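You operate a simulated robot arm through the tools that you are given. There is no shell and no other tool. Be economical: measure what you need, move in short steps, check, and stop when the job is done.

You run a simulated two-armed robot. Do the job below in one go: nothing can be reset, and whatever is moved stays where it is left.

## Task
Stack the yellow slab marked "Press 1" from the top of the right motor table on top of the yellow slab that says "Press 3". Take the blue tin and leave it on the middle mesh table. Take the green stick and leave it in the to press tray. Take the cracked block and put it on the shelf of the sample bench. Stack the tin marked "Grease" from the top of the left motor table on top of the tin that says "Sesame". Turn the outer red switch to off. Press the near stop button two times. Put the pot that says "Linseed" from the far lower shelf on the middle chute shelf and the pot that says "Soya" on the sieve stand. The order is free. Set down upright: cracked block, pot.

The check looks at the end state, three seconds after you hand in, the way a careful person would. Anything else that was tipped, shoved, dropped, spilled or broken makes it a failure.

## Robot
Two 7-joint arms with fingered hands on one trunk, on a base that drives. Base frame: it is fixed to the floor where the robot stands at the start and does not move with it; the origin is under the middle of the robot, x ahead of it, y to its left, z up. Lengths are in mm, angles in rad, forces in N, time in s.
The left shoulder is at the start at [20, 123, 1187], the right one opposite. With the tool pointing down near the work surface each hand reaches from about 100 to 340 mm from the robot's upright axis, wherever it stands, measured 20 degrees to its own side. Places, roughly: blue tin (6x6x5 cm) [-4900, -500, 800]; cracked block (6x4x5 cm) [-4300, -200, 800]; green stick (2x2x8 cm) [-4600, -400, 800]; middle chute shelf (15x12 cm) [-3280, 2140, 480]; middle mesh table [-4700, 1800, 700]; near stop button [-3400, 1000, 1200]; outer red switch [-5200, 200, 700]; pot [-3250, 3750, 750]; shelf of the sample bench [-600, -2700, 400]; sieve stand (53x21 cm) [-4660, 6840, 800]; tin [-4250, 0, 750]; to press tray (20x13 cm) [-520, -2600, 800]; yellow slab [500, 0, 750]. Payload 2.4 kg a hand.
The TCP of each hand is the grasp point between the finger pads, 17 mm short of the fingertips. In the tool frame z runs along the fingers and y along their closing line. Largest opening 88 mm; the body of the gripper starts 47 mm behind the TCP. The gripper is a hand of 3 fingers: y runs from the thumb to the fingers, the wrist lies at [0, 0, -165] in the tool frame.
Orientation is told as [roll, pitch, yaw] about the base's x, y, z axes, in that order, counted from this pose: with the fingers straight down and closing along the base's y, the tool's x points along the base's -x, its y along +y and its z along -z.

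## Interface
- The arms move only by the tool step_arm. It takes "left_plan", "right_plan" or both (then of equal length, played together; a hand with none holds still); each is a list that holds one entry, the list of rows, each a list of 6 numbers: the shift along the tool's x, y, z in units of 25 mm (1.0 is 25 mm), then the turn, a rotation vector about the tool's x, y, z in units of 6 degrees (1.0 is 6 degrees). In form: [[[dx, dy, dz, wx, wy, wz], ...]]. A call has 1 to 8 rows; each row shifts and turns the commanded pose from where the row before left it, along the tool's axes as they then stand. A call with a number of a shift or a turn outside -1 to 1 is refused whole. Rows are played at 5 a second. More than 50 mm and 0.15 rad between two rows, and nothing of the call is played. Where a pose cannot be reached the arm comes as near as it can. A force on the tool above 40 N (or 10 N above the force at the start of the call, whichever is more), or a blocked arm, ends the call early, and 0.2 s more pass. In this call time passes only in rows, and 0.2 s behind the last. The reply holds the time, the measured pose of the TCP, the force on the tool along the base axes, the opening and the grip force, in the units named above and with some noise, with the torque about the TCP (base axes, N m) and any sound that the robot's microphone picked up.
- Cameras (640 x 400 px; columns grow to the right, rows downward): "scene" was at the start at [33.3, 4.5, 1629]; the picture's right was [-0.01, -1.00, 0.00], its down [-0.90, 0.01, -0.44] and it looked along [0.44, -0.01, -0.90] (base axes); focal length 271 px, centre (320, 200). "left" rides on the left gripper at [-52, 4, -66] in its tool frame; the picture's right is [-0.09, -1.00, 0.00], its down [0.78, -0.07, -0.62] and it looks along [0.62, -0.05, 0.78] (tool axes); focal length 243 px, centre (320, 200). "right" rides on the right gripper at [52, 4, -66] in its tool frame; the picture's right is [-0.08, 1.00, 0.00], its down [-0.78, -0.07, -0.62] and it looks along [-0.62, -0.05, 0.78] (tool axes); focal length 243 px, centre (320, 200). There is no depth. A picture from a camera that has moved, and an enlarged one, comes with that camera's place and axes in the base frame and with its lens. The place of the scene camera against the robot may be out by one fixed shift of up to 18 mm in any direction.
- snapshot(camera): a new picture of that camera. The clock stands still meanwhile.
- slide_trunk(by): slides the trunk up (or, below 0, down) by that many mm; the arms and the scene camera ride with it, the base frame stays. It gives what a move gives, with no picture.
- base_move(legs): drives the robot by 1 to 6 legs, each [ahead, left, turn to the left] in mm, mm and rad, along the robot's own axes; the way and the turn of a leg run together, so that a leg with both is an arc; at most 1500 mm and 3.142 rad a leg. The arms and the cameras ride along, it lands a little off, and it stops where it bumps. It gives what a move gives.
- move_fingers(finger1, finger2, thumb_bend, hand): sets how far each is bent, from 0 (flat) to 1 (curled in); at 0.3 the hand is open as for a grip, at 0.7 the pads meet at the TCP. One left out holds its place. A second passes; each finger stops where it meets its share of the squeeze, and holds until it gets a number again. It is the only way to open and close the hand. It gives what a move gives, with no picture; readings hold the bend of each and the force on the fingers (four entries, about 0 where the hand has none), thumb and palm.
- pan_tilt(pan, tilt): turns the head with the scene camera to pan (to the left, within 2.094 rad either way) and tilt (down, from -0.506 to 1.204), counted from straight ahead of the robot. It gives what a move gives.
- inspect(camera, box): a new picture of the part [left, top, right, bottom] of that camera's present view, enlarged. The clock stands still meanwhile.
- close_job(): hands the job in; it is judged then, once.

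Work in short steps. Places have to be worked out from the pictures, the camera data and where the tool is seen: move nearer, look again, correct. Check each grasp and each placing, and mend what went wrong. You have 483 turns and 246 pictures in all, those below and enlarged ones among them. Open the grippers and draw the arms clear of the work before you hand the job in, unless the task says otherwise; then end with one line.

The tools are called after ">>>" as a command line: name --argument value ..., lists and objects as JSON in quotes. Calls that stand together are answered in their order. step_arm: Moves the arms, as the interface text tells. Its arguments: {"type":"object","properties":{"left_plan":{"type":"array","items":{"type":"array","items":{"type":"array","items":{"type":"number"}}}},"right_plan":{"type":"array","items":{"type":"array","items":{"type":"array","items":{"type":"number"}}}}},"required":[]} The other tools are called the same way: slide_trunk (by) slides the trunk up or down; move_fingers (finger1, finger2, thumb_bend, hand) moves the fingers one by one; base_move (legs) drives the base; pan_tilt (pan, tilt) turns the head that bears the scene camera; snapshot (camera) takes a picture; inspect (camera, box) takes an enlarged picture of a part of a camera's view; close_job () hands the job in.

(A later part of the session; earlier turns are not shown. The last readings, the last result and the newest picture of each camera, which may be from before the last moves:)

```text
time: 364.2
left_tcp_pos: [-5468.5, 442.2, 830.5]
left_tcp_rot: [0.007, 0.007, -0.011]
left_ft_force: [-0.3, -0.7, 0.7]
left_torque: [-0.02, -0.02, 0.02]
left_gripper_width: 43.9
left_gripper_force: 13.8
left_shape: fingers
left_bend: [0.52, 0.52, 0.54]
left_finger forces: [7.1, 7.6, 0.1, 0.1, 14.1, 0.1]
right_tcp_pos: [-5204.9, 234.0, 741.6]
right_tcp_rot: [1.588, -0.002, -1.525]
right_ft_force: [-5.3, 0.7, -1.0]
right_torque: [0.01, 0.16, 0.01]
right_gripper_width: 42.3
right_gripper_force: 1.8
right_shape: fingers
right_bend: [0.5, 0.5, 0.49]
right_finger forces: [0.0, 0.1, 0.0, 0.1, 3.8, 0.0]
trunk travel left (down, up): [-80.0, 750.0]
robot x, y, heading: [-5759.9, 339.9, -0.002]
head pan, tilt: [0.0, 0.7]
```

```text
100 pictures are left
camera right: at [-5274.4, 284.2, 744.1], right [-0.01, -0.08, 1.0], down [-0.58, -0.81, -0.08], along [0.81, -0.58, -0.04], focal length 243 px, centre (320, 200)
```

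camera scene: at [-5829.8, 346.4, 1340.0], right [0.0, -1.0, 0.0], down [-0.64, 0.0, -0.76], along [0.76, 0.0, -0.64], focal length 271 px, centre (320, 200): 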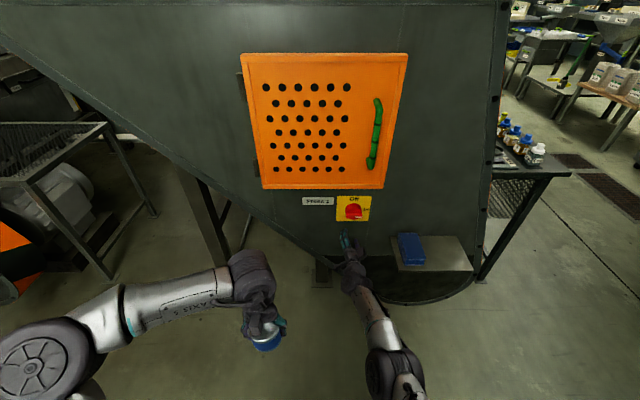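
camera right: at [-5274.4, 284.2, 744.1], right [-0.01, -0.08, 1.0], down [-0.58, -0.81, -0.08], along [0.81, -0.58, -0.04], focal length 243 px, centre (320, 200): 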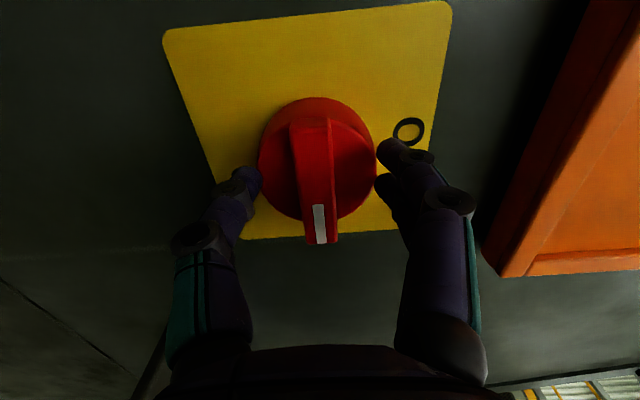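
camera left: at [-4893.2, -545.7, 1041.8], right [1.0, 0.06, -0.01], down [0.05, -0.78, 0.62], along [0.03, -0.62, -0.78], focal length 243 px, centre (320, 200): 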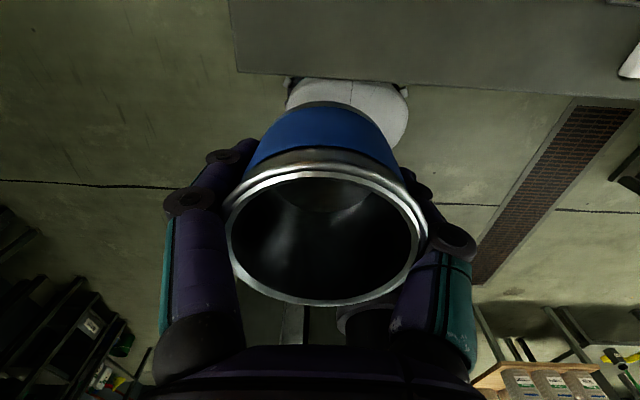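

The thumb just touches the knob's round base. I retract 4 mm and close on the bar.

>>> step_arm --right_plan '[[[0, 0, -0.16, 0, 0, 0]]]'

>>> move_fingers --hand "right" --finger1 0.7 --finger2 0.7 --thumb_bend 0.7

>>> snapshot --camera "right"

```text
time: 364.6
left_tcp_pos: [-5467.9, 443.0, 829.1]
left_tcp_rot: [0.006, 0.009, -0.01]
left_ft_force: [-0.2, -0.3, -0.7]
left_torque: [0.0, -0.04, -0.02]
left_gripper_width: 43.8
left_gripper_force: 14.5
left_shape: fingers
left_bend: [0.52, 0.52, 0.54]
left_finger forces: [7.1, 7.6, 0.1, 0.0, 14.0, 0.0]
right_tcp_pos: [-5209.4, 234.2, 741.1]
right_tcp_rot: [1.59, -0.001, -1.525]
right_ft_force: [0.3, 0.3, 0.8]
right_torque: [-0.02, -0.04, 0.0]
right_gripper_width: 40.3
right_gripper_force: 0.0
right_shape: fingers
right_bend: [0.5, 0.5, 0.5]
right_finger forces: [0.1, 0.1, 0.1, 0.1, 0.0, 0.0]
trunk travel left (down, up): [-80.0, 750.0]
robot x, y, heading: [-5761.0, 342.2, 0.001]
head pan, tilt: [0.0, 0.7]
```

```text
time: 365.6
left_tcp_pos: [-5467.5, 441.5, 830.1]
left_tcp_rot: [0.007, 0.008, -0.012]
left_ft_force: [0.5, -0.2, -0.4]
left_torque: [-0.02, 0.03, -0.04]
left_gripper_width: 44.0
left_gripper_force: 14.5
left_shape: fingers
left_bend: [0.52, 0.52, 0.54]
left_finger forces: [7.1, 7.5, 0.0, 0.1, 14.2, 0.0]
right_tcp_pos: [-5209.9, 234.7, 742.2]
right_tcp_rot: [1.591, -0.003, -1.526]
right_ft_force: [1.0, -1.0, -1.9]
right_torque: [0.03, 0.03, -0.01]
right_gripper_width: 8.2
right_gripper_force: 3.3
right_shape: fingers
right_bend: [0.66, 0.66, 0.66]
right_finger forces: [1.4, 1.4, 0.0, 0.0, 4.0, 0.1]
trunk travel left (down, up): [-80.0, 750.0]
robot x, y, heading: [-5764.2, 342.9, 0.003]
head pan, tilt: [0.0, 0.7]
```

```text
99 pictures are left
camera right: at [-5278.1, 283.4, 744.2], right [-0.01, -0.08, 1.0], down [-0.58, -0.81, -0.08], along [0.81, -0.58, -0.04], focal length 243 px, centre (320, 200)
```

right: 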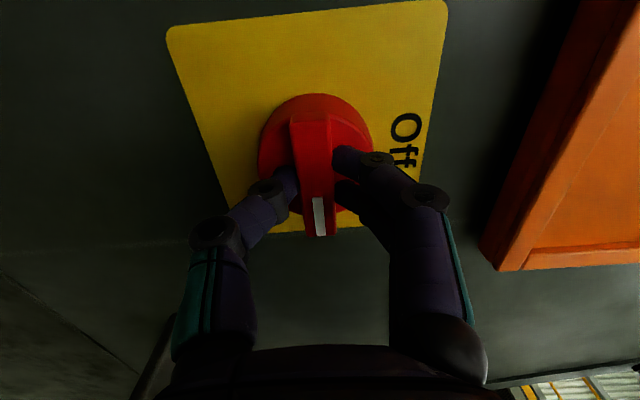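

The bar is gripped. I rotate the hand 45 degrees toward "Off" and check.

>>> step_arm --right_plan '[[[0, 0, 0, 0, 0, -0.9375], [0, 0, 0, 0, 0, -0.9375], [0, 0, 0, 0, 0, -0.9375], [0, 0, 0, 0, 0, -0.9375], [0, 0, 0, 0, 0, -0.9375], [0, 0, 0, 0, 0, -0.9375], [0, 0, 0, 0, 0, -0.9375], [0, 0, 0, 0, 0, -0.9375]]]'

>>> snapshot --camera "right"

```text
time: 367.4
left_tcp_pos: [-5467.8, 442.4, 829.9]
left_tcp_rot: [0.006, 0.007, -0.012]
left_ft_force: [0.3, 0.5, -0.7]
left_torque: [-0.01, 0.0, 0.03]
left_gripper_width: 43.8
left_gripper_force: 14.6
left_shape: fingers
left_bend: [0.52, 0.52, 0.54]
left_finger forces: [7.2, 7.6, 0.0, 0.0, 14.1, 0.1]
right_tcp_pos: [-5209.7, 234.9, 741.1]
right_tcp_rot: [1.597, -0.789, -1.545]
right_ft_force: [-1.3, 0.1, -3.1]
right_torque: [-0.03, 0.03, -0.01]
right_gripper_width: 9.2
right_gripper_force: 3.8
right_shape: fingers
right_bend: [0.66, 0.67, 0.66]
right_finger forces: [1.6, 0.9, 0.0, 0.0, 5.0, 0.0]
trunk travel left (down, up): [-80.0, 750.0]
robot x, y, heading: [-5761.4, 340.6, -0.003]
head pan, tilt: [0.0, 0.7]
```

```text
98 pictures are left
camera right: at [-5276.6, 271.9, 704.9], right [-0.04, 0.65, 0.76], down [-0.6, -0.63, 0.5], along [0.8, -0.44, 0.42], focal length 243 px, centre (320, 200)
```

right: 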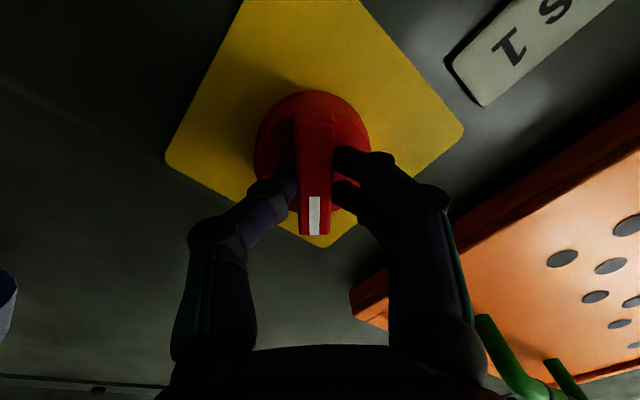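

The knob turns with the hand. I continue the remaining 45 degrees.

>>> step_arm --right_plan '[[[0, 0, 0, 0, 0, -0.9375], [0, 0, 0, 0, 0, -0.9375], [0, 0, 0, 0, 0, -0.9375], [0, 0, 0, 0, 0, -0.9375], [0, 0, 0, 0, 0, -0.9375], [0, 0, 0, 0, 0, -0.9375], [0, 0, 0, 0, 0, -0.9375], [0, 0, 0, 0, 0, -0.9375]]]'

>>> snapshot --camera "right"

```text
time: 369.2
left_tcp_pos: [-5467.2, 442.3, 831.2]
left_tcp_rot: [0.006, 0.007, -0.011]
left_ft_force: [1.1, -1.5, -0.7]
left_torque: [-0.03, -0.01, 0.02]
left_gripper_width: 43.6
left_gripper_force: 15.4
left_shape: fingers
left_bend: [0.52, 0.52, 0.54]
left_finger forces: [7.0, 7.5, 0.0, 0.1, 14.0, 0.0]
right_tcp_pos: [-5207.6, 233.7, 740.4]
right_tcp_rot: [-3.059, -1.553, 3.104]
right_ft_force: [-0.8, -2.4, -5.1]
right_torque: [0.03, 0.05, -0.01]
right_gripper_width: 8.1
right_gripper_force: 4.3
right_shape: fingers
right_bend: [0.67, 0.67, 0.67]
right_finger forces: [1.5, 1.2, 0.1, 0.0, 4.9, 0.1]
trunk travel left (down, up): [-80.0, 750.0]
robot x, y, heading: [-5761.3, 338.4, 0.001]
head pan, tilt: [0.0, 0.7]
```

```text
97 pictures are left
camera right: at [-5274.2, 236.0, 686.6], right [-0.05, 1.0, 0.08], down [-0.63, -0.09, 0.77], along [0.77, -0.02, 0.63], focal length 243 px, centre (320, 200)
```

right: 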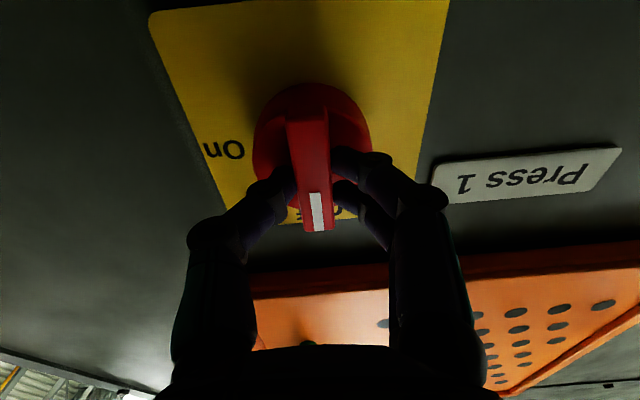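

The pointer is at "Off". I open the hand, retract, and verify with the scene camera.

>>> move_fingers --hand "right" --finger1 0.45 --finger2 0.45 --thumb_bend 0.45

>>> step_arm --right_plan '[[[0, 0, -0.5, 0, 0, 0], [0, 0, -1, 0, 0, 0], [0, 0, -1, 0, 0, 0]]]'

>>> base_move --legs '[[-200, 0, 0]]'

>>> inspect --camera "scene" --box '[310, 160, 430, 260]'

```text
time: 370.2
left_tcp_pos: [-5469.0, 443.1, 830.3]
left_tcp_rot: [0.008, 0.004, -0.013]
left_ft_force: [0.8, -0.3, 0.5]
left_torque: [0.0, -0.01, 0.0]
left_gripper_width: 43.8
left_gripper_force: 14.2
left_shape: fingers
left_bend: [0.52, 0.52, 0.54]
left_finger forces: [7.1, 7.6, 0.0, 0.1, 14.1, 0.0]
right_tcp_pos: [-5209.9, 235.3, 740.6]
right_tcp_rot: [-3.094, -1.55, 3.138]
right_ft_force: [-14.0, 4.0, 1.9]
right_torque: [-0.05, 0.0, -0.26]
right_gripper_width: 42.2
right_gripper_force: 6.7
right_shape: fingers
right_bend: [0.45, 0.45, 0.51]
right_finger forces: [0.1, 0.0, 0.0, 0.1, 13.3, 0.1]
trunk travel left (down, up): [-80.0, 750.0]
robot x, y, heading: [-5761.1, 343.4, -0.004]
head pan, tilt: [0.0, 0.7]
```

```text
time: 371.0
left_tcp_pos: [-5467.6, 442.1, 830.0]
left_tcp_rot: [0.007, 0.006, -0.01]
left_ft_force: [1.0, 0.2, -0.4]
left_torque: [0.0, 0.01, 0.01]
left_gripper_width: 43.5
left_gripper_force: 13.9
left_shape: fingers
left_bend: [0.52, 0.52, 0.54]
left_finger forces: [7.0, 7.6, 0.1, 0.0, 14.1, 0.0]
right_tcp_pos: [-5269.9, 233.4, 740.1]
right_tcp_rot: [-3.12, -1.552, -3.117]
right_ft_force: [0.1, 0.0, -0.1]
right_torque: [-0.03, 0.01, 0.01]
right_gripper_width: 51.1
right_gripper_force: 0.1
right_shape: fingers
right_bend: [0.45, 0.45, 0.45]
right_finger forces: [0.0, 0.0, 0.0, 0.0, 0.0, 0.0]
trunk travel left (down, up): [-80.0, 750.0]
robot x, y, heading: [-5759.3, 342.6, -0.002]
head pan, tilt: [0.0, 0.7]
```

```text
time: 372.6
left_tcp_pos: [-5672.7, 441.5, 829.2]
left_tcp_rot: [0.007, 0.006, -0.012]
left_ft_force: [0.1, -0.3, -0.8]
left_torque: [0.01, -0.01, -0.02]
left_gripper_width: 43.8
left_gripper_force: 14.6
left_shape: fingers
left_bend: [0.52, 0.52, 0.54]
left_finger forces: [7.1, 7.6, 0.1, 0.1, 14.1, 0.0]
right_tcp_pos: [-5477.1, 233.2, 739.4]
right_tcp_rot: [-3.117, -1.552, -3.123]
right_ft_force: [-0.2, -0.1, 0.9]
right_torque: [0.0, 0.02, 0.0]
right_gripper_width: 50.8
right_gripper_force: 0.0
right_shape: fingers
right_bend: [0.45, 0.45, 0.45]
right_finger forces: [0.0, 0.0, 0.1, 0.0, 0.0, 0.0]
trunk travel left (down, up): [-80.0, 750.0]
robot x, y, heading: [-5968.0, 337.9, -0.004]
head pan, tilt: [0.0, 0.7]
```

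```text
4.00 times, centred on (370, 210) of scene
camera zoom: at [-5910.1, 346.6, 1340.0], right [0.0, -1.0, 0.0], down [-0.64, 0.0, -0.76], along [0.76, 0.0, -0.64], focal length 1082 px, centre (120, 160)
```

zoom: 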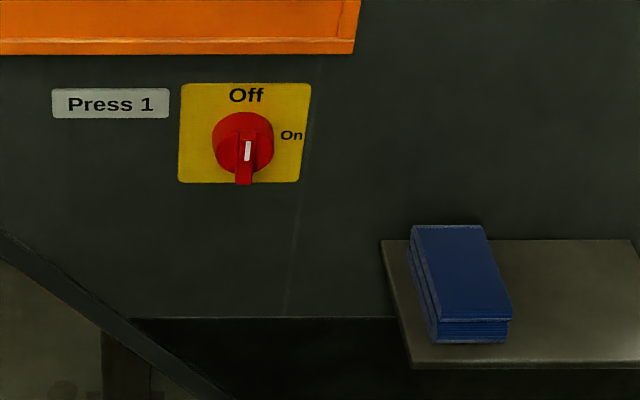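

The outer red switch is at "Off". I reset the right hand and trunk, then move north along the corridor toward the middle mesh table.

>>> slide_trunk --by 320

>>> step_arm --right_plan '[[[0.648, 0, 0, 0, 0.9375, 0], [0.648, 0, 0, 0, 0.9375, 0], [0.648, 0, 0, 0, 0.9375, 0], [0.648, 0, 0, 0, 0.9375, 0], [0.648, 0, 0, 0, 0.9375, 0], [0.648, 0, 0, 0, 0.9375, 0], [0.648, 0, 0, 0, 0.9375, 0], [0.648, 0, 0, 0, 0.9375, 0]]]'

>>> step_arm --right_plan '[[[0.648, 0, 0, 0, 0.9375, 0], [0.648, 0, 0, 0, 0.9375, 0], [0.648, 0, 0, 0, 0.9375, 0], [0.648, 0, 0, 0, 0.9375, 0], [0.648, 0, 0, 0, 0.9375, 0], [0.648, 0, 0, 0, 0.9375, 0], [0.648, 0, 0, 0, 0.9375, 0], [0.648, 0, 0, 0, 0.9375, 0]]]'

>>> base_move --legs '[[0, 1400, 0]]'

>>> pan_tilt --pan 0 --tilt 0.55

>>> snapshot --camera "scene"

```text
time: 375.8
left_tcp_pos: [-5672.7, 442.1, 1149.5]
left_tcp_rot: [0.008, 0.007, -0.011]
left_ft_force: [0.4, -0.2, -0.2]
left_torque: [-0.01, -0.01, -0.03]
left_gripper_width: 43.6
left_gripper_force: 14.4
left_shape: fingers
left_bend: [0.52, 0.52, 0.54]
left_finger forces: [7.1, 7.5, 0.1, 0.0, 14.0, 0.0]
right_tcp_pos: [-5475.7, 232.8, 1059.6]
right_tcp_rot: [-3.12, -1.55, -3.123]
right_ft_force: [0.0, -0.3, 0.1]
right_torque: [0.02, 0.01, 0.0]
right_gripper_width: 50.6
right_gripper_force: 0.1
right_shape: fingers
right_bend: [0.45, 0.45, 0.45]
right_finger forces: [0.1, 0.0, 0.0, 0.0, 0.0, 0.0]
trunk travel left (down, up): [-400.0, 430.0]
robot x, y, heading: [-5967.2, 342.9, -0.005]
head pan, tilt: [0.0, 0.7]
```

```text
time: 377.6
left_tcp_pos: [-5673.5, 441.6, 1149.9]
left_tcp_rot: [0.006, 0.007, -0.012]
left_ft_force: [-0.8, 0.9, -0.6]
left_torque: [-0.02, -0.02, -0.01]
left_gripper_width: 43.7
left_gripper_force: 14.6
left_shape: fingers
left_bend: [0.52, 0.52, 0.54]
left_finger forces: [7.1, 7.5, 0.0, 0.1, 14.1, 0.1]
right_tcp_pos: [-5515.5, 230.9, 938.9]
right_tcp_rot: [-0.002, -0.805, 0.043]
right_ft_force: [0.4, -0.8, -0.1]
right_torque: [0.01, 0.03, 0.02]
right_gripper_width: 50.8
right_gripper_force: 0.0
right_shape: fingers
right_bend: [0.45, 0.45, 0.45]
right_finger forces: [0.1, 0.0, 0.0, 0.0, 0.1, 0.0]
trunk travel left (down, up): [-400.0, 430.0]
robot x, y, heading: [-5965.2, 345.1, -0.009]
head pan, tilt: [0.0, 0.7]
```

```text
time: 379.4
left_tcp_pos: [-5672.9, 440.8, 1150.0]
left_tcp_rot: [0.005, 0.007, -0.012]
left_ft_force: [-0.1, -0.3, -0.1]
left_torque: [-0.03, 0.01, 0.0]
left_gripper_width: 43.7
left_gripper_force: 14.7
left_shape: fingers
left_bend: [0.52, 0.52, 0.54]
left_finger forces: [7.0, 7.6, 0.0, 0.1, 14.1, 0.1]
right_tcp_pos: [-5630.0, 227.0, 884.9]
right_tcp_rot: [0.0, -0.02, 0.044]
right_ft_force: [0.0, 0.2, 0.3]
right_torque: [-0.01, 0.02, -0.03]
right_gripper_width: 50.8
right_gripper_force: 0.0
right_shape: fingers
right_bend: [0.45, 0.45, 0.45]
right_finger forces: [0.1, 0.0, 0.0, 0.1, 0.0, 0.0]
trunk travel left (down, up): [-400.0, 430.0]
robot x, y, heading: [-5964.5, 344.1, -0.001]
head pan, tilt: [0.0, 0.7]
```

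```text
time: 386.5
left_tcp_pos: [-5682.9, 1875.5, 1150.5]
left_tcp_rot: [0.007, 0.006, 0.003]
left_ft_force: [0.7, 0.1, 0.0]
left_torque: [0.0, 0.01, 0.01]
left_gripper_width: 43.3
left_gripper_force: 14.4
left_shape: fingers
left_bend: [0.52, 0.52, 0.54]
left_finger forces: [7.1, 7.6, 0.0, 0.0, 14.2, 0.0]
right_tcp_pos: [-5634.5, 1659.8, 883.5]
right_tcp_rot: [0.0, -0.021, 0.06]
right_ft_force: [-0.1, 0.1, -0.6]
right_torque: [0.0, 0.03, 0.0]
right_gripper_width: 51.1
right_gripper_force: 0.0
right_shape: fingers
right_bend: [0.45, 0.45, 0.45]
right_finger forces: [0.0, 0.0, 0.0, 0.1, 0.1, 0.0]
trunk travel left (down, up): [-400.0, 430.0]
robot x, y, heading: [-5975.1, 1768.2, 0.014]
head pan, tilt: [0.0, 0.7]
```

```text
time: 387.2
left_tcp_pos: [-5682.2, 1874.7, 1149.6]
left_tcp_rot: [0.007, 0.006, 0.005]
left_ft_force: [0.1, 0.7, -0.1]
left_torque: [0.0, 0.01, 0.02]
left_gripper_width: 43.7
left_gripper_force: 14.7
left_shape: fingers
left_bend: [0.52, 0.52, 0.54]
left_finger forces: [7.2, 7.6, 0.0, 0.1, 14.0, 0.0]
right_tcp_pos: [-5634.7, 1659.0, 883.8]
right_tcp_rot: [0.001, -0.02, 0.061]
right_ft_force: [0.2, 0.7, -0.3]
right_torque: [0.0, 0.01, -0.01]
right_gripper_width: 51.0
right_gripper_force: 0.1
right_shape: fingers
right_bend: [0.45, 0.45, 0.45]
right_finger forces: [0.1, 0.0, 0.1, 0.0, 0.0, 0.0]
trunk travel left (down, up): [-400.0, 430.0]
robot x, y, heading: [-5973.3, 1765.9, 0.013]
head pan, tilt: [0.0, 0.55]
```

```text
95 pictures are left
camera scene: at [-5913.5, 1775.1, 1673.1], right [0.01, -1.0, 0.0], down [-0.52, -0.01, -0.85], along [0.85, 0.01, -0.52], focal length 271 px, centre (320, 200)
```

scene: 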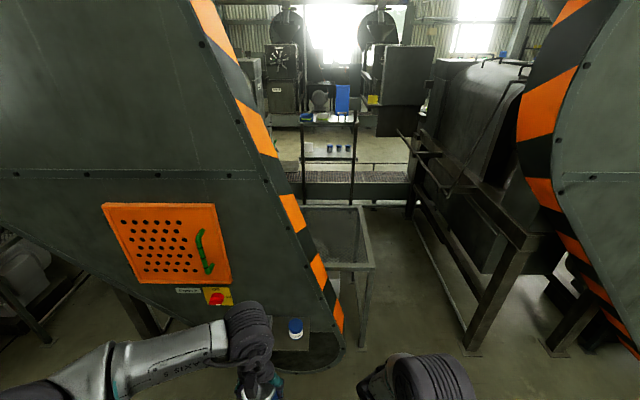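

The mesh table lies behind guard 2, reachable from its south side through the gap. I go south to y of about 1150, turn to face +y and look.

>>> base_move --legs '[[0, -620, 0], [0, 0, 1.557]]'

>>> pan_tilt --pan -1.2 --tilt 0.6

>>> snapshot --camera "scene"

```text
time: 394.4
left_tcp_pos: [-6064.9, 1441.1, 1150.1]
left_tcp_rot: [0.007, 0.008, 1.557]
left_ft_force: [-0.4, 1.0, -0.9]
left_torque: [0.04, -0.01, 0.02]
left_gripper_width: 43.5
left_gripper_force: 14.1
left_shape: fingers
left_bend: [0.53, 0.52, 0.54]
left_finger forces: [7.1, 7.7, 0.0, 0.0, 14.0, 0.1]
right_tcp_pos: [-5849.7, 1485.7, 883.1]
right_tcp_rot: [-0.001, -0.021, 1.614]
right_ft_force: [-0.4, 0.2, 0.7]
right_torque: [0.01, 0.02, -0.04]
right_gripper_width: 50.8
right_gripper_force: 0.1
right_shape: fingers
right_bend: [0.45, 0.45, 0.45]
right_finger forces: [0.1, 0.0, 0.0, 0.1, 0.0, 0.0]
trunk travel left (down, up): [-400.0, 430.0]
robot x, y, heading: [-5965.6, 1148.6, 1.572]
head pan, tilt: [0.0, 0.55]
```

```text
time: 395.8
left_tcp_pos: [-6064.6, 1440.8, 1150.6]
left_tcp_rot: [0.007, 0.007, 1.559]
left_ft_force: [0.3, -0.3, 0.0]
left_torque: [-0.02, 0.01, -0.05]
left_gripper_width: 43.6
left_gripper_force: 14.6
left_shape: fingers
left_bend: [0.53, 0.52, 0.54]
left_finger forces: [7.1, 7.6, 0.0, 0.0, 14.0, 0.0]
right_tcp_pos: [-5849.5, 1485.4, 884.3]
right_tcp_rot: [-0.001, -0.021, 1.614]
right_ft_force: [0.4, 0.0, 0.4]
right_torque: [0.0, 0.0, 0.01]
right_gripper_width: 50.7
right_gripper_force: 0.1
right_shape: fingers
right_bend: [0.45, 0.45, 0.45]
right_finger forces: [0.0, 0.0, 0.0, 0.0, 0.0, 0.1]
trunk travel left (down, up): [-400.0, 430.0]
robot x, y, heading: [-5963.9, 1152.7, 1.57]
head pan, tilt: [-1.201, 0.6]
```

```text
94 pictures are left
camera scene: at [-5890.7, 1165.0, 1668.6], right [0.36, -0.93, 0.0], down [-0.53, -0.2, -0.83], along [0.77, 0.3, -0.56], focal length 271 px, centre (320, 200)
```

scene: 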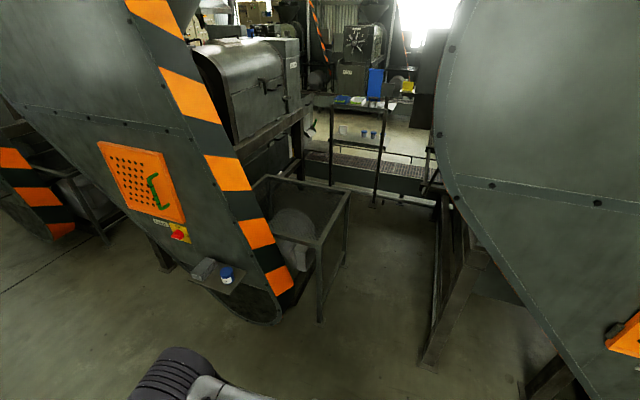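

Gap between the guards is about 600 mm. I pass it at y of about 1285, facing north, then drop back a little before the table leg.

>>> base_move --legs '[[135, 0, 0], [0, -860, 0], [-60, -330, 0]]'

>>> pan_tilt --pan 0.1 --tilt 0.85

>>> snapshot --camera "scene"

```text
time: 402.4
left_tcp_pos: [-5036.8, 1549.8, 1150.4]
left_tcp_rot: [0.009, 0.004, 1.534]
left_ft_force: [0.4, -0.5, -0.3]
left_torque: [0.03, -0.01, -0.01]
left_gripper_width: 43.7
left_gripper_force: 14.7
left_shape: fingers
left_bend: [0.53, 0.52, 0.54]
left_finger forces: [7.1, 7.6, 0.1, 0.0, 14.2, 0.0]
right_tcp_pos: [-4820.7, 1589.9, 884.5]
right_tcp_rot: [0.003, -0.024, 1.588]
right_ft_force: [0.1, -0.3, 0.6]
right_torque: [0.01, 0.01, 0.0]
right_gripper_width: 50.9
right_gripper_force: 0.1
right_shape: fingers
right_bend: [0.45, 0.45, 0.45]
right_finger forces: [0.0, 0.1, 0.1, 0.1, 0.0, 0.1]
trunk travel left (down, up): [-400.0, 430.0]
robot x, y, heading: [-4944.9, 1258.5, 1.541]
head pan, tilt: [-1.201, 0.6]
stopped in leg 3: the robot was blocked; the commanded pose is now the measured one
```

```text
time: 403.9
left_tcp_pos: [-5039.5, 1551.9, 1149.5]
left_tcp_rot: [0.008, 0.006, 1.533]
left_ft_force: [-0.6, 0.8, -0.8]
left_torque: [0.0, 0.02, 0.0]
left_gripper_width: 43.7
left_gripper_force: 14.9
left_shape: fingers
left_bend: [0.53, 0.52, 0.54]
left_finger forces: [7.1, 7.5, 0.0, 0.0, 14.1, 0.1]
right_tcp_pos: [-4821.6, 1591.3, 883.8]
right_tcp_rot: [0.0, -0.021, 1.588]
right_ft_force: [0.3, -0.3, -0.3]
right_torque: [-0.02, 0.0, 0.0]
right_gripper_width: 50.9
right_gripper_force: 0.0
right_shape: fingers
right_bend: [0.45, 0.45, 0.45]
right_finger forces: [0.1, 0.0, 0.0, 0.0, 0.0, 0.0]
trunk travel left (down, up): [-400.0, 430.0]
robot x, y, heading: [-4944.8, 1256.1, 1.541]
head pan, tilt: [0.099, 0.85]
```

```text
93 pictures are left
camera scene: at [-4960.2, 1321.3, 1647.7], right [1.0, 0.07, 0.0], down [0.05, -0.75, -0.66], along [-0.05, 0.66, -0.75], focal length 271 px, centre (320, 200)
```

scene: 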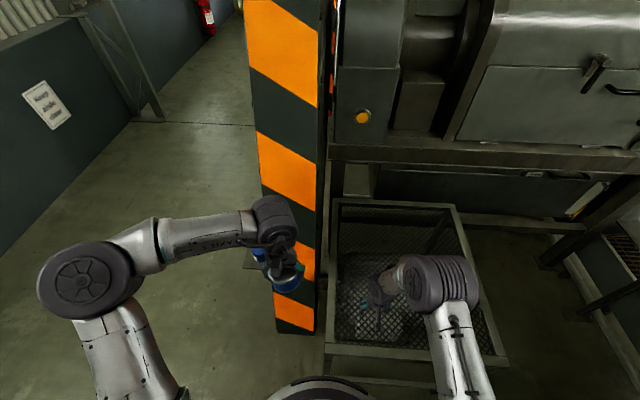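

The base seems to have met the table's SW leg. I back up 60 mm, then shift right 180 mm.

>>> base_move --legs '[[-60, 0, 0.03], [0, -180, 0]]'

>>> snapshot --camera "scene"

```text
time: 405.1
left_tcp_pos: [-5046.1, 1491.5, 1150.0]
left_tcp_rot: [0.009, 0.007, 1.558]
left_ft_force: [-1.3, 0.2, -0.9]
left_torque: [-0.02, 0.0, 0.04]
left_gripper_width: 43.4
left_gripper_force: 14.1
left_shape: fingers
left_bend: [0.53, 0.52, 0.54]
left_finger forces: [7.1, 7.6, 0.0, 0.0, 14.0, 0.0]
right_tcp_pos: [-4830.9, 1537.3, 881.7]
right_tcp_rot: [0.003, -0.022, 1.615]
right_ft_force: [-1.5, 0.2, 1.0]
right_torque: [0.0, -0.01, -0.03]
right_gripper_width: 51.1
right_gripper_force: 0.0
right_shape: fingers
right_bend: [0.45, 0.45, 0.45]
right_finger forces: [0.0, 0.1, 0.0, 0.1, 0.1, 0.1]
trunk travel left (down, up): [-400.0, 430.0]
robot x, y, heading: [-4947.6, 1197.8, 1.569]
head pan, tilt: [0.099, 0.85]
stopped in leg 1: the robot was blocked; the commanded pose is now the measured one
```

```text
92 pictures are left
camera scene: at [-4957.1, 1279.0, 1645.2], right [1.0, 0.06, 0.0], down [0.04, -0.78, -0.63], along [-0.04, 0.63, -0.78], focal length 271 px, centre (320, 200)
```

scene: 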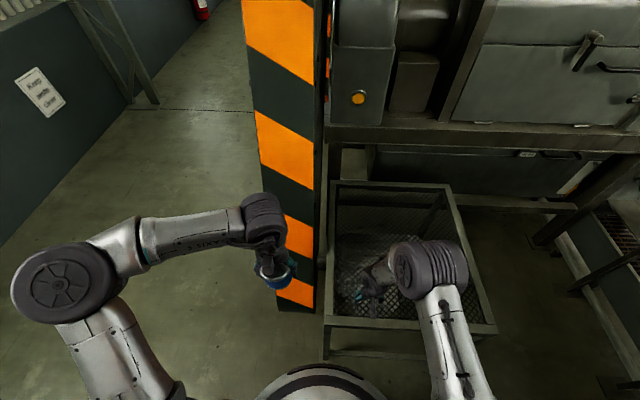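

Something behind blocks too. I look back to the right.

>>> pan_tilt --pan -1.9 --tilt 0.7

>>> snapshot --camera "scene"

```text
time: 407.0
left_tcp_pos: [-5058.1, 1460.4, 1151.8]
left_tcp_rot: [0.02, 0.004, 1.615]
left_ft_force: [0.0, -0.6, 0.3]
left_torque: [0.01, 0.01, 0.01]
left_gripper_width: 43.7
left_gripper_force: 14.1
left_shape: fingers
left_bend: [0.53, 0.52, 0.54]
left_finger forces: [7.0, 7.6, 0.0, 0.0, 14.0, 0.0]
right_tcp_pos: [-4850.2, 1516.4, 885.2]
right_tcp_rot: [0.015, -0.027, 1.666]
right_ft_force: [-0.7, -0.4, -0.2]
right_torque: [-0.02, 0.0, -0.01]
right_gripper_width: 51.1
right_gripper_force: 0.1
right_shape: fingers
right_bend: [0.45, 0.45, 0.45]
right_finger forces: [0.1, 0.0, 0.0, 0.1, 0.0, 0.0]
trunk travel left (down, up): [-400.0, 430.0]
robot x, y, heading: [-4955.6, 1180.7, 1.62]
head pan, tilt: [-1.901, 0.7]
```

```text
91 pictures are left
camera scene: at [-4822.1, 1130.1, 1656.0], right [-0.21, -0.98, 0.0], down [-0.67, 0.15, -0.73], along [0.71, -0.15, -0.69], focal length 271 px, centre (320, 200)
```

scene: 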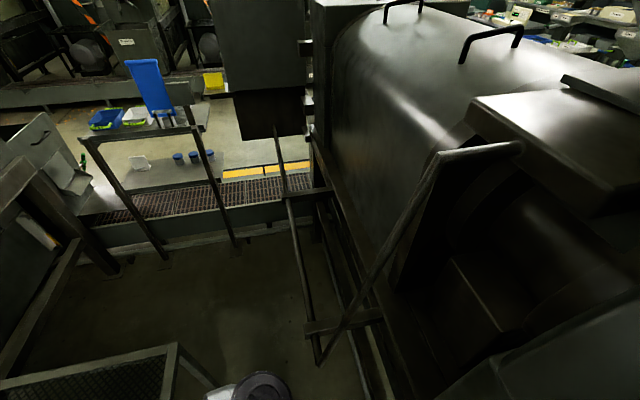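

The head/torso is touching Press 1's frame behind. I turn the head back and move forward away from it.

>>> pan_tilt --pan 0 --tilt 0.8

>>> base_move --legs '[[50, 0, 0]]'

>>> snapshot --camera "scene"

```text
time: 408.9
left_tcp_pos: [-5049.0, 1495.9, 1150.3]
left_tcp_rot: [0.011, 0.008, 1.528]
left_ft_force: [0.2, 0.0, -0.9]
left_torque: [0.02, 0.01, 0.05]
left_gripper_width: 43.5
left_gripper_force: 13.9
left_shape: fingers
left_bend: [0.53, 0.52, 0.54]
left_finger forces: [7.2, 7.6, 0.0, 0.1, 13.9, 0.0]
right_tcp_pos: [-4832.5, 1533.9, 883.8]
right_tcp_rot: [0.002, -0.02, 1.581]
right_ft_force: [0.1, 0.3, 0.3]
right_torque: [0.02, 0.03, -0.04]
right_gripper_width: 51.0
right_gripper_force: 0.0
right_shape: fingers
right_bend: [0.45, 0.45, 0.45]
right_finger forces: [0.0, 0.0, 0.0, 0.0, 0.0, 0.1]
trunk travel left (down, up): [-400.0, 430.0]
robot x, y, heading: [-4961.1, 1194.4, 1.536]
head pan, tilt: [0.0, 0.799]
```

```text
time: 409.8
left_tcp_pos: [-5046.1, 1537.3, 1149.9]
left_tcp_rot: [0.007, 0.004, 1.562]
left_ft_force: [1.0, 1.0, 0.0]
left_torque: [0.0, 0.01, -0.02]
left_gripper_width: 43.6
left_gripper_force: 14.9
left_shape: fingers
left_bend: [0.53, 0.52, 0.54]
left_finger forces: [7.1, 7.6, 0.0, 0.1, 14.0, 0.0]
right_tcp_pos: [-4830.9, 1583.7, 885.1]
right_tcp_rot: [0.001, -0.025, 1.615]
right_ft_force: [-0.1, 0.7, 1.2]
right_torque: [-0.03, 0.03, 0.01]
right_gripper_width: 51.1
right_gripper_force: 0.1
right_shape: fingers
right_bend: [0.45, 0.45, 0.45]
right_finger forces: [0.1, 0.0, 0.1, 0.0, 0.0, 0.0]
trunk travel left (down, up): [-400.0, 430.0]
robot x, y, heading: [-4945.5, 1250.3, 1.567]
head pan, tilt: [0.0, 0.799]
```

```text
90 pictures are left
camera scene: at [-4954.0, 1318.2, 1651.6], right [1.0, 0.0, 0.0], down [0.0, -0.72, -0.7], along [0.0, 0.7, -0.72], focal length 271 px, centre (320, 200)
```

scene: 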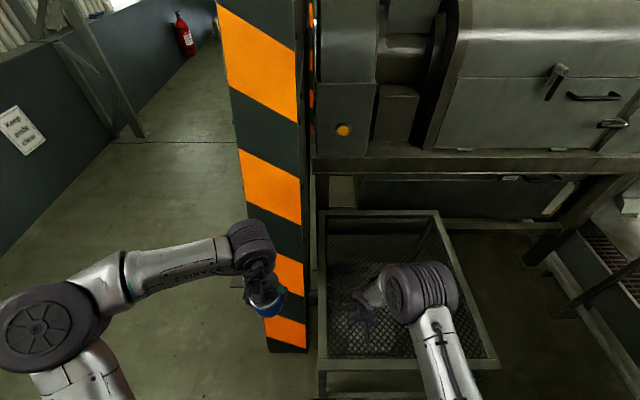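

Table spans x -4954..-4412, y 1534..2146. I move the right hand up and aside, and the left hand (tin) to the right, clear of the guard edge.

>>> step_arm --left_plan '[[[0, -0.9, 0, 0, 0, 0], [0, -0.9, 0, 0, 0, 0], [0, -0.9, 0, 0, 0, 0], [0, -0.9, 0, 0, 0, 0], [0, -0.9, 0, 0, 0, 0], [0, -0.9, 0, 0, 0, 0], [0, -0.9, 0, 0, 0, 0], [0, -0.9, 0, 0, 0, 0]]]' --right_plan '[[[0, -0.8, -0.6, 0, 0, 0], [0, -0.8, -0.6, 0, 0, 0], [0, -0.8, -0.6, 0, 0, 0], [0, -0.8, -0.6, 0, 0, 0], [0, -0.8, -0.6, 0, 0, 0], [0, -0.8, -0.6, 0, 0, 0], [0, -0.8, -0.6, 0, 0, 0], [0, -0.8, -0.6, 0, 0, 0]]]'

>>> snapshot --camera "scene"

```text
time: 411.6
left_tcp_pos: [-4865.3, 1532.9, 1150.6]
left_tcp_rot: [0.008, 0.001, 1.563]
left_ft_force: [0.7, 0.1, -0.8]
left_torque: [0.01, -0.04, -0.01]
left_gripper_width: 43.4
left_gripper_force: 13.8
left_shape: fingers
left_bend: [0.53, 0.52, 0.54]
left_finger forces: [7.1, 7.5, 0.0, 0.0, 13.8, 0.0]
right_tcp_pos: [-4669.4, 1586.0, 1006.8]
right_tcp_rot: [0.003, -0.027, 1.618]
right_ft_force: [0.1, 0.8, -0.1]
right_torque: [0.04, -0.02, -0.03]
right_gripper_width: 50.7
right_gripper_force: 0.1
right_shape: fingers
right_bend: [0.45, 0.45, 0.45]
right_finger forces: [0.1, 0.0, 0.0, 0.0, 0.0, 0.1]
trunk travel left (down, up): [-400.0, 430.0]
robot x, y, heading: [-4943.7, 1251.3, 1.572]
head pan, tilt: [0.0, 0.799]
```

```text
89 pictures are left
camera scene: at [-4953.1, 1314.8, 1651.8], right [1.0, 0.0, 0.0], down [0.0, -0.72, -0.7], along [0.0, 0.7, -0.72], focal length 271 px, centre (320, 200)
```

scene: 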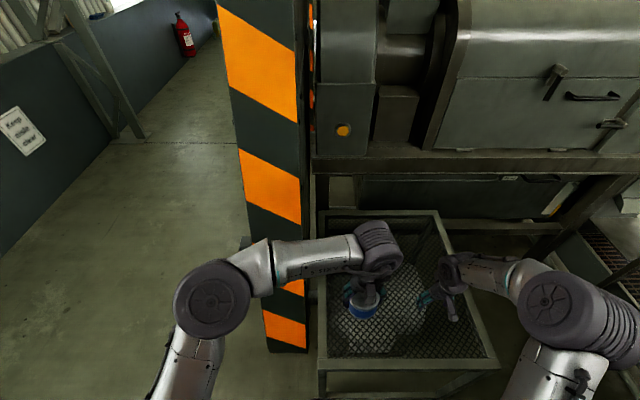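

I move the tin forward over the mesh and lower by arm 200 mm, then trunk 170 mm.

>>> step_arm --left_plan '[[[-0.45, 0, 0.9, 0, 0, 0], [-0.45, 0, 0.9, 0, 0, 0], [-0.45, 0, 0.9, 0, 0, 0], [-0.45, 0, 0.9, 0, 0, 0], [-0.45, 0, 0.9, 0, 0, 0], [-0.45, 0, 0.9, 0, 0, 0], [-0.45, 0, 0.9, 0, 0, 0], [-0.45, 0, 0.9, 0, 0, 0]]]'

>>> slide_trunk --by -170

>>> snapshot --camera "left"

>>> inspect --camera "scene" --box '[280, 210, 480, 370]'

```text
time: 413.4
left_tcp_pos: [-4867.4, 1622.6, 970.5]
left_tcp_rot: [0.009, 0.001, 1.563]
left_ft_force: [0.3, -0.7, -0.3]
left_torque: [-0.01, -0.02, -0.03]
left_gripper_width: 43.1
left_gripper_force: 13.8
left_shape: fingers
left_bend: [0.53, 0.52, 0.54]
left_finger forces: [7.0, 7.5, 0.0, 0.0, 13.8, 0.0]
right_tcp_pos: [-4671.1, 1586.4, 1006.0]
right_tcp_rot: [0.0, -0.026, 1.615]
right_ft_force: [-0.1, -0.3, 0.0]
right_torque: [-0.01, 0.0, 0.04]
right_gripper_width: 51.0
right_gripper_force: 0.1
right_shape: fingers
right_bend: [0.45, 0.45, 0.45]
right_finger forces: [0.0, 0.1, 0.0, 0.1, 0.1, 0.0]
trunk travel left (down, up): [-400.0, 430.0]
robot x, y, heading: [-4946.5, 1249.8, 1.574]
head pan, tilt: [0.0, 0.799]
```

```text
time: 415.3
left_tcp_pos: [-4867.1, 1623.9, 799.7]
left_tcp_rot: [0.009, 0.002, 1.562]
left_ft_force: [0.2, 0.2, -0.3]
left_torque: [0.05, 0.02, -0.01]
left_gripper_width: 43.3
left_gripper_force: 14.4
left_shape: fingers
left_bend: [0.53, 0.52, 0.54]
left_finger forces: [6.9, 7.6, 0.0, 0.0, 13.8, 0.0]
right_tcp_pos: [-4671.0, 1587.6, 836.8]
right_tcp_rot: [-0.002, -0.025, 1.616]
right_ft_force: [0.5, -0.4, -0.1]
right_torque: [0.04, -0.01, 0.03]
right_gripper_width: 50.8
right_gripper_force: 0.1
right_shape: fingers
right_bend: [0.45, 0.45, 0.45]
right_finger forces: [0.0, 0.0, 0.1, 0.0, 0.0, 0.0]
trunk travel left (down, up): [-230.0, 600.0]
robot x, y, heading: [-4944.4, 1252.4, 1.569]
head pan, tilt: [0.0, 0.799]
```

```text
88 pictures are left
camera left: at [-4871.1, 1677.0, 865.1], right [1.0, 0.08, -0.01], down [0.07, -0.78, 0.62], along [0.04, -0.62, -0.78], focal length 243 px, centre (320, 200)
```

left: 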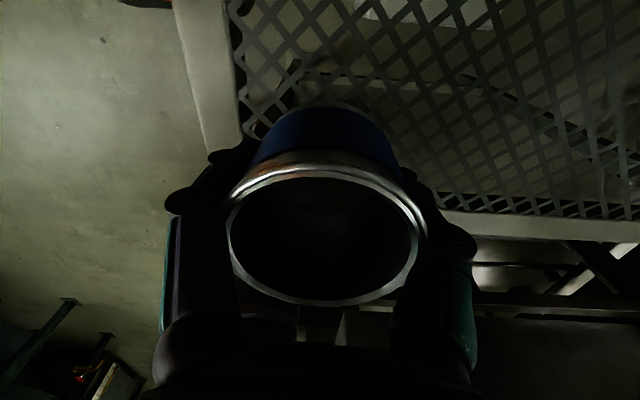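

```text
2.50 times, centred on (380, 290) of scene
camera zoom: at [-4952.9, 1317.9, 1481.1], right [1.0, -0.01, 0.0], down [-0.01, -0.72, -0.69], along [0.0, 0.69, -0.72], focal length 676 px, centre (170, -25)
```

zoom: 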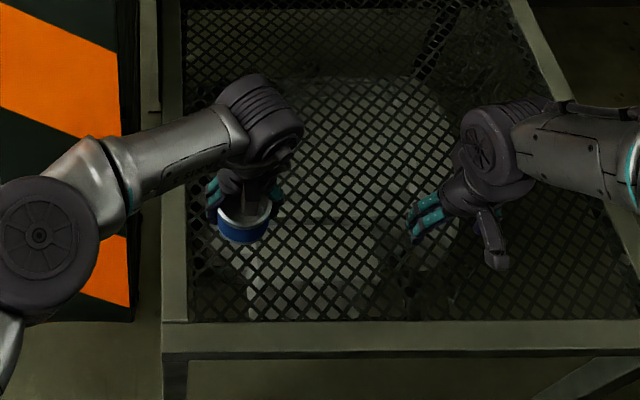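

Mesh lies beneath with margin on all sides. I lower step by step to contact.

>>> step_arm --left_plan '[[[0, 0, 0.5, 0, 0, 0], [0, 0, 0.5, 0, 0, 0], [0, 0, 0.3, 0, 0, 0], [0, 0, 0.2, 0, 0, 0], [0, 0, 0.15, 0, 0, 0], [0, 0, 0.15, 0, 0, 0], [0, 0, 0.15, 0, 0, 0], [0, 0, 0.15, 0, 0, 0]]]'

```text
time: 417.1
left_tcp_pos: [-4866.9, 1624.2, 746.3]
left_tcp_rot: [0.008, 0.003, 1.564]
left_ft_force: [0.7, 0.1, -0.2]
left_torque: [-0.01, -0.01, -0.01]
left_gripper_width: 43.1
left_gripper_force: 14.6
left_shape: fingers
left_bend: [0.53, 0.52, 0.54]
left_finger forces: [7.0, 7.5, 0.0, 0.1, 13.7, 0.0]
right_tcp_pos: [-4670.5, 1588.3, 835.9]
right_tcp_rot: [0.0, -0.024, 1.615]
right_ft_force: [-0.1, 0.1, -0.5]
right_torque: [0.02, 0.02, 0.02]
right_gripper_width: 50.9
right_gripper_force: 0.1
right_shape: fingers
right_bend: [0.45, 0.45, 0.45]
right_finger forces: [0.0, 0.0, 0.0, 0.0, 0.0, 0.0]
trunk travel left (down, up): [-230.0, 600.0]
robot x, y, heading: [-4946.7, 1247.4, 1.572]
head pan, tilt: [0.0, 0.799]
```

>>> step_arm --left_plan '[[[0, 0, 0.12, 0, 0, 0], [0, 0, 0.12, 0, 0, 0], [0, 0, 0.12, 0, 0, 0], [0, 0, 0.12, 0, 0, 0], [0, 0, 0.12, 0, 0, 0], [0, 0, 0.12, 0, 0, 0], [0, 0, 0.12, 0, 0, 0]]]'

>>> snapshot --camera "left"

```text
time: 418.7
left_tcp_pos: [-4867.7, 1624.7, 726.6]
left_tcp_rot: [0.007, 0.002, 1.561]
left_ft_force: [1.5, -2.1, 17.0]
left_torque: [-0.05, 0.32, 0.07]
left_gripper_width: 43.4
left_gripper_force: 17.2
left_shape: fingers
left_bend: [0.55, 0.54, 0.55]
left_finger forces: [7.7, 8.7, 0.1, 0.1, 17.9, 0.0]
right_tcp_pos: [-4670.2, 1587.6, 837.6]
right_tcp_rot: [0.001, -0.024, 1.616]
right_ft_force: [-0.7, -0.4, -0.9]
right_torque: [-0.03, -0.02, 0.01]
right_gripper_width: 50.8
right_gripper_force: 0.1
right_shape: fingers
right_bend: [0.45, 0.45, 0.45]
right_finger forces: [0.0, 0.0, 0.0, 0.0, 0.0, 0.0]
trunk travel left (down, up): [-230.0, 600.0]
robot x, y, heading: [-4943.0, 1251.0, 1.569]
head pan, tilt: [0.0, 0.799]
```

```text
86 pictures are left
camera left: at [-4871.6, 1677.1, 792.0], right [1.0, 0.08, -0.01], down [0.06, -0.78, 0.62], along [0.04, -0.62, -0.78], focal length 243 px, centre (320, 200)
```

left: 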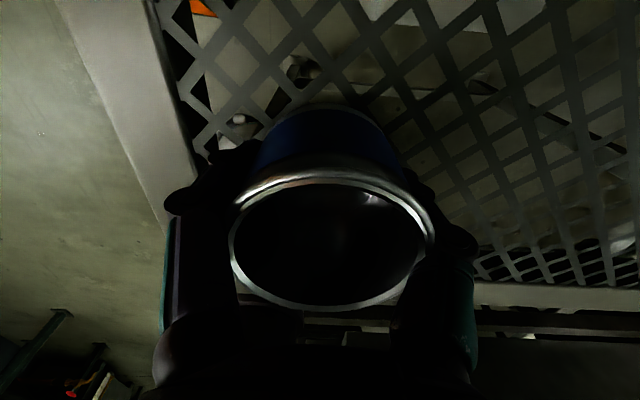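

It is on the mesh. I ease up 1.5 mm, release and lift away.

>>> step_arm --left_plan '[[[0, 0, -0.06, 0, 0, 0]]]'

>>> move_fingers --hand "left" --finger1 0.3 --finger2 0.3 --thumb_bend 0.3

>>> step_arm --left_plan '[[[0, 0, -0.5, 0, 0, 0], [0, 0, -1, 0, 0, 0], [0, 0, -1, 0, 0, 0], [0, 0, -1, 0, 0, 0], [0, 0, -1, 0, 0, 0], [0, 0, -1, 0, 0, 0], [0.3, 0, -1, 0, 0, 0], [0.5, 0, -1, 0, 0, 0]]]'

>>> snapshot --camera "left"

>>> snapshot --camera "scene"

```text
time: 419.1
left_tcp_pos: [-4867.6, 1624.2, 727.8]
left_tcp_rot: [0.009, 0.003, 1.562]
left_ft_force: [0.6, -1.2, 13.1]
left_torque: [-0.03, 0.27, 0.03]
left_gripper_width: 43.2
left_gripper_force: 16.6
left_shape: fingers
left_bend: [0.55, 0.54, 0.55]
left_finger forces: [7.5, 8.1, 0.0, 0.0, 17.3, 0.1]
right_tcp_pos: [-4670.4, 1587.9, 836.0]
right_tcp_rot: [0.003, -0.024, 1.615]
right_ft_force: [0.4, 0.5, -0.2]
right_torque: [0.02, -0.02, 0.0]
right_gripper_width: 50.9
right_gripper_force: 0.1
right_shape: fingers
right_bend: [0.45, 0.45, 0.45]
right_finger forces: [0.1, 0.1, 0.1, 0.0, 0.1, 0.0]
trunk travel left (down, up): [-230.0, 600.0]
robot x, y, heading: [-4941.6, 1247.3, 1.574]
head pan, tilt: [0.0, 0.799]
```

```text
time: 420.1
left_tcp_pos: [-4868.6, 1624.3, 726.9]
left_tcp_rot: [0.009, 0.004, 1.562]
left_ft_force: [-0.1, -0.4, 0.6]
left_torque: [0.03, -0.01, 0.04]
left_gripper_width: 84.0
left_gripper_force: 0.1
left_shape: fingers
left_bend: [0.3, 0.3, 0.3]
left_finger forces: [0.0, 0.0, 0.1, 0.0, 0.0, 0.0]
right_tcp_pos: [-4671.2, 1588.5, 836.2]
right_tcp_rot: [0.001, -0.024, 1.614]
right_ft_force: [-0.1, 0.5, -0.1]
right_torque: [-0.04, -0.01, -0.03]
right_gripper_width: 50.8
right_gripper_force: 0.1
right_shape: fingers
right_bend: [0.45, 0.45, 0.45]
right_finger forces: [0.0, 0.1, 0.0, 0.0, 0.1, 0.0]
trunk travel left (down, up): [-230.0, 600.0]
robot x, y, heading: [-4941.1, 1246.0, 1.576]
head pan, tilt: [0.0, 0.799]
```

```text
time: 421.9
left_tcp_pos: [-4865.5, 1604.6, 915.6]
left_tcp_rot: [0.009, 0.003, 1.563]
left_ft_force: [-0.2, 0.2, 0.0]
left_torque: [-0.02, 0.04, -0.03]
left_gripper_width: 83.9
left_gripper_force: 0.0
left_shape: fingers
left_bend: [0.3, 0.3, 0.3]
left_finger forces: [0.0, 0.0, 0.0, 0.1, 0.0, 0.0]
right_tcp_pos: [-4670.8, 1588.2, 836.0]
right_tcp_rot: [0.0, -0.025, 1.617]
right_ft_force: [0.0, -0.1, 0.4]
right_torque: [0.02, 0.02, 0.0]
right_gripper_width: 50.9
right_gripper_force: 0.0
right_shape: fingers
right_bend: [0.45, 0.45, 0.45]
right_finger forces: [0.0, 0.0, 0.0, 0.0, 0.0, 0.1]
trunk travel left (down, up): [-230.0, 600.0]
robot x, y, heading: [-4944.3, 1251.1, 1.563]
head pan, tilt: [0.0, 0.799]
```

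```text
85 pictures are left
camera left: at [-4870.1, 1657.8, 980.7], right [1.0, 0.08, -0.01], down [0.06, -0.78, 0.62], along [0.04, -0.62, -0.78], focal length 243 px, centre (320, 200)
```

left: 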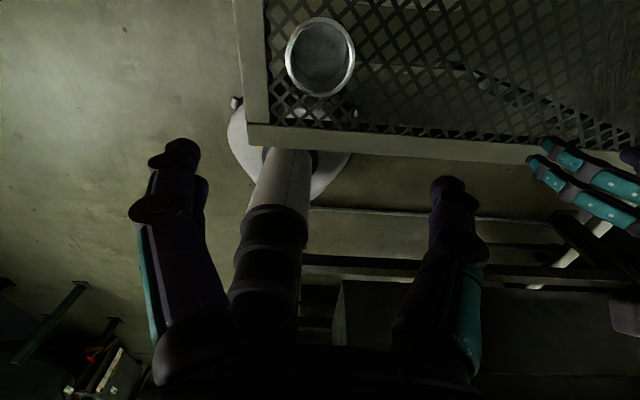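

```text
84 pictures are left
camera scene: at [-4952.8, 1317.8, 1481.1], right [1.0, -0.01, 0.0], down [-0.01, -0.72, -0.69], along [0.0, 0.69, -0.72], focal length 271 px, centre (320, 200)
```

scene: 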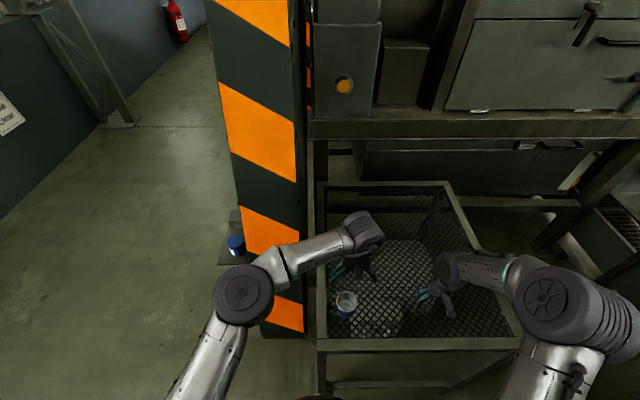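

The blue tin stands on the middle mesh table. I draw both arms back to carry pose, raise the trunk, and leave the gap westward.

>>> step_arm --left_plan '[[[0.5, 0.4, -0.8, 0, 0, 0], [0.8, 0.6, -0.3, 0, 0, 0], [0.8, 0.8, 0, 0, 0, 0], [0.4, 0.8, 0, 0, 0, 0], [0, 0.8, 0, 0, 0, 0], [0, 0.8, 0, 0, 0, 0], [0, 0.8, 0, 0, 0, 0], [0, 0.6, 0, 0, 0, 0]]]' --right_plan '[[[0.3, 0.6, -0.8, 0, 0, 0], [0.3, 0.6, -0.8, 0, 0, 0], [0.3, 0.8, -0.8, 0, 0, 0], [0.3, 0.8, 0, 0, 0, 0], [0, 0.8, 0, 0, 0, 0], [0, 0.8, 0, 0, 0, 0], [0, 0.8, 0, 0, 0, 0], [0, 0.6, 0, 0, 0, 0]]]'

>>> slide_trunk --by 170

>>> base_move --legs '[[30, 0, 0], [0, 800, 0]]'

```text
time: 423.7
left_tcp_pos: [-5006.2, 1543.6, 942.1]
left_tcp_rot: [0.01, 0.004, 1.562]
left_ft_force: [-0.3, 0.7, 0.0]
left_torque: [0.0, 0.03, 0.0]
left_gripper_width: 83.9
left_gripper_force: 0.0
left_shape: fingers
left_bend: [0.3, 0.3, 0.3]
left_finger forces: [0.0, 0.0, 0.0, 0.1, 0.0, 0.1]
right_tcp_pos: [-4814.1, 1549.7, 896.1]
right_tcp_rot: [0.001, -0.024, 1.616]
right_ft_force: [1.0, 0.2, -0.2]
right_torque: [0.0, 0.01, 0.01]
right_gripper_width: 50.9
right_gripper_force: 0.2
right_shape: fingers
right_bend: [0.45, 0.45, 0.45]
right_finger forces: [0.0, 0.0, 0.0, 0.0, 0.0, 0.0]
trunk travel left (down, up): [-230.0, 600.0]
robot x, y, heading: [-4945.8, 1244.6, 1.567]
head pan, tilt: [0.0, 0.799]
```

```text
time: 425.6
left_tcp_pos: [-5005.9, 1542.2, 1113.7]
left_tcp_rot: [0.007, 0.002, 1.562]
left_ft_force: [-0.2, 0.8, -0.4]
left_torque: [-0.02, -0.01, 0.02]
left_gripper_width: 84.1
left_gripper_force: 0.1
left_shape: fingers
left_bend: [0.3, 0.3, 0.3]
left_finger forces: [0.0, 0.1, 0.1, 0.0, 0.0, 0.1]
right_tcp_pos: [-4814.1, 1547.8, 1067.5]
right_tcp_rot: [0.0, -0.026, 1.617]
right_ft_force: [0.5, -0.2, -0.1]
right_torque: [-0.01, 0.0, 0.01]
right_gripper_width: 50.8
right_gripper_force: 0.1
right_shape: fingers
right_bend: [0.45, 0.45, 0.45]
right_finger forces: [0.0, 0.0, 0.0, 0.0, 0.1, 0.0]
trunk travel left (down, up): [-400.0, 430.0]
robot x, y, heading: [-4942.9, 1246.6, 1.572]
head pan, tilt: [0.0, 0.799]
```

```text
time: 430.3
left_tcp_pos: [-5791.7, 1578.6, 1114.3]
left_tcp_rot: [0.008, 0.002, 1.552]
left_ft_force: [0.5, -0.2, 0.2]
left_torque: [0.02, -0.01, 0.01]
left_gripper_width: 83.9
left_gripper_force: 0.0
left_shape: fingers
left_bend: [0.3, 0.3, 0.3]
left_finger forces: [0.0, 0.0, 0.0, 0.0, 0.0, 0.1]
right_tcp_pos: [-5599.8, 1581.6, 1066.0]
right_tcp_rot: [0.0, -0.026, 1.605]
right_ft_force: [-0.5, -0.3, 0.6]
right_torque: [-0.01, 0.0, -0.01]
right_gripper_width: 51.1
right_gripper_force: 0.1
right_shape: fingers
right_bend: [0.45, 0.45, 0.45]
right_finger forces: [0.0, 0.0, 0.0, 0.0, 0.0, 0.0]
trunk travel left (down, up): [-400.0, 430.0]
robot x, y, heading: [-5729.9, 1282.0, 1.561]
head pan, tilt: [0.0, 0.799]
```

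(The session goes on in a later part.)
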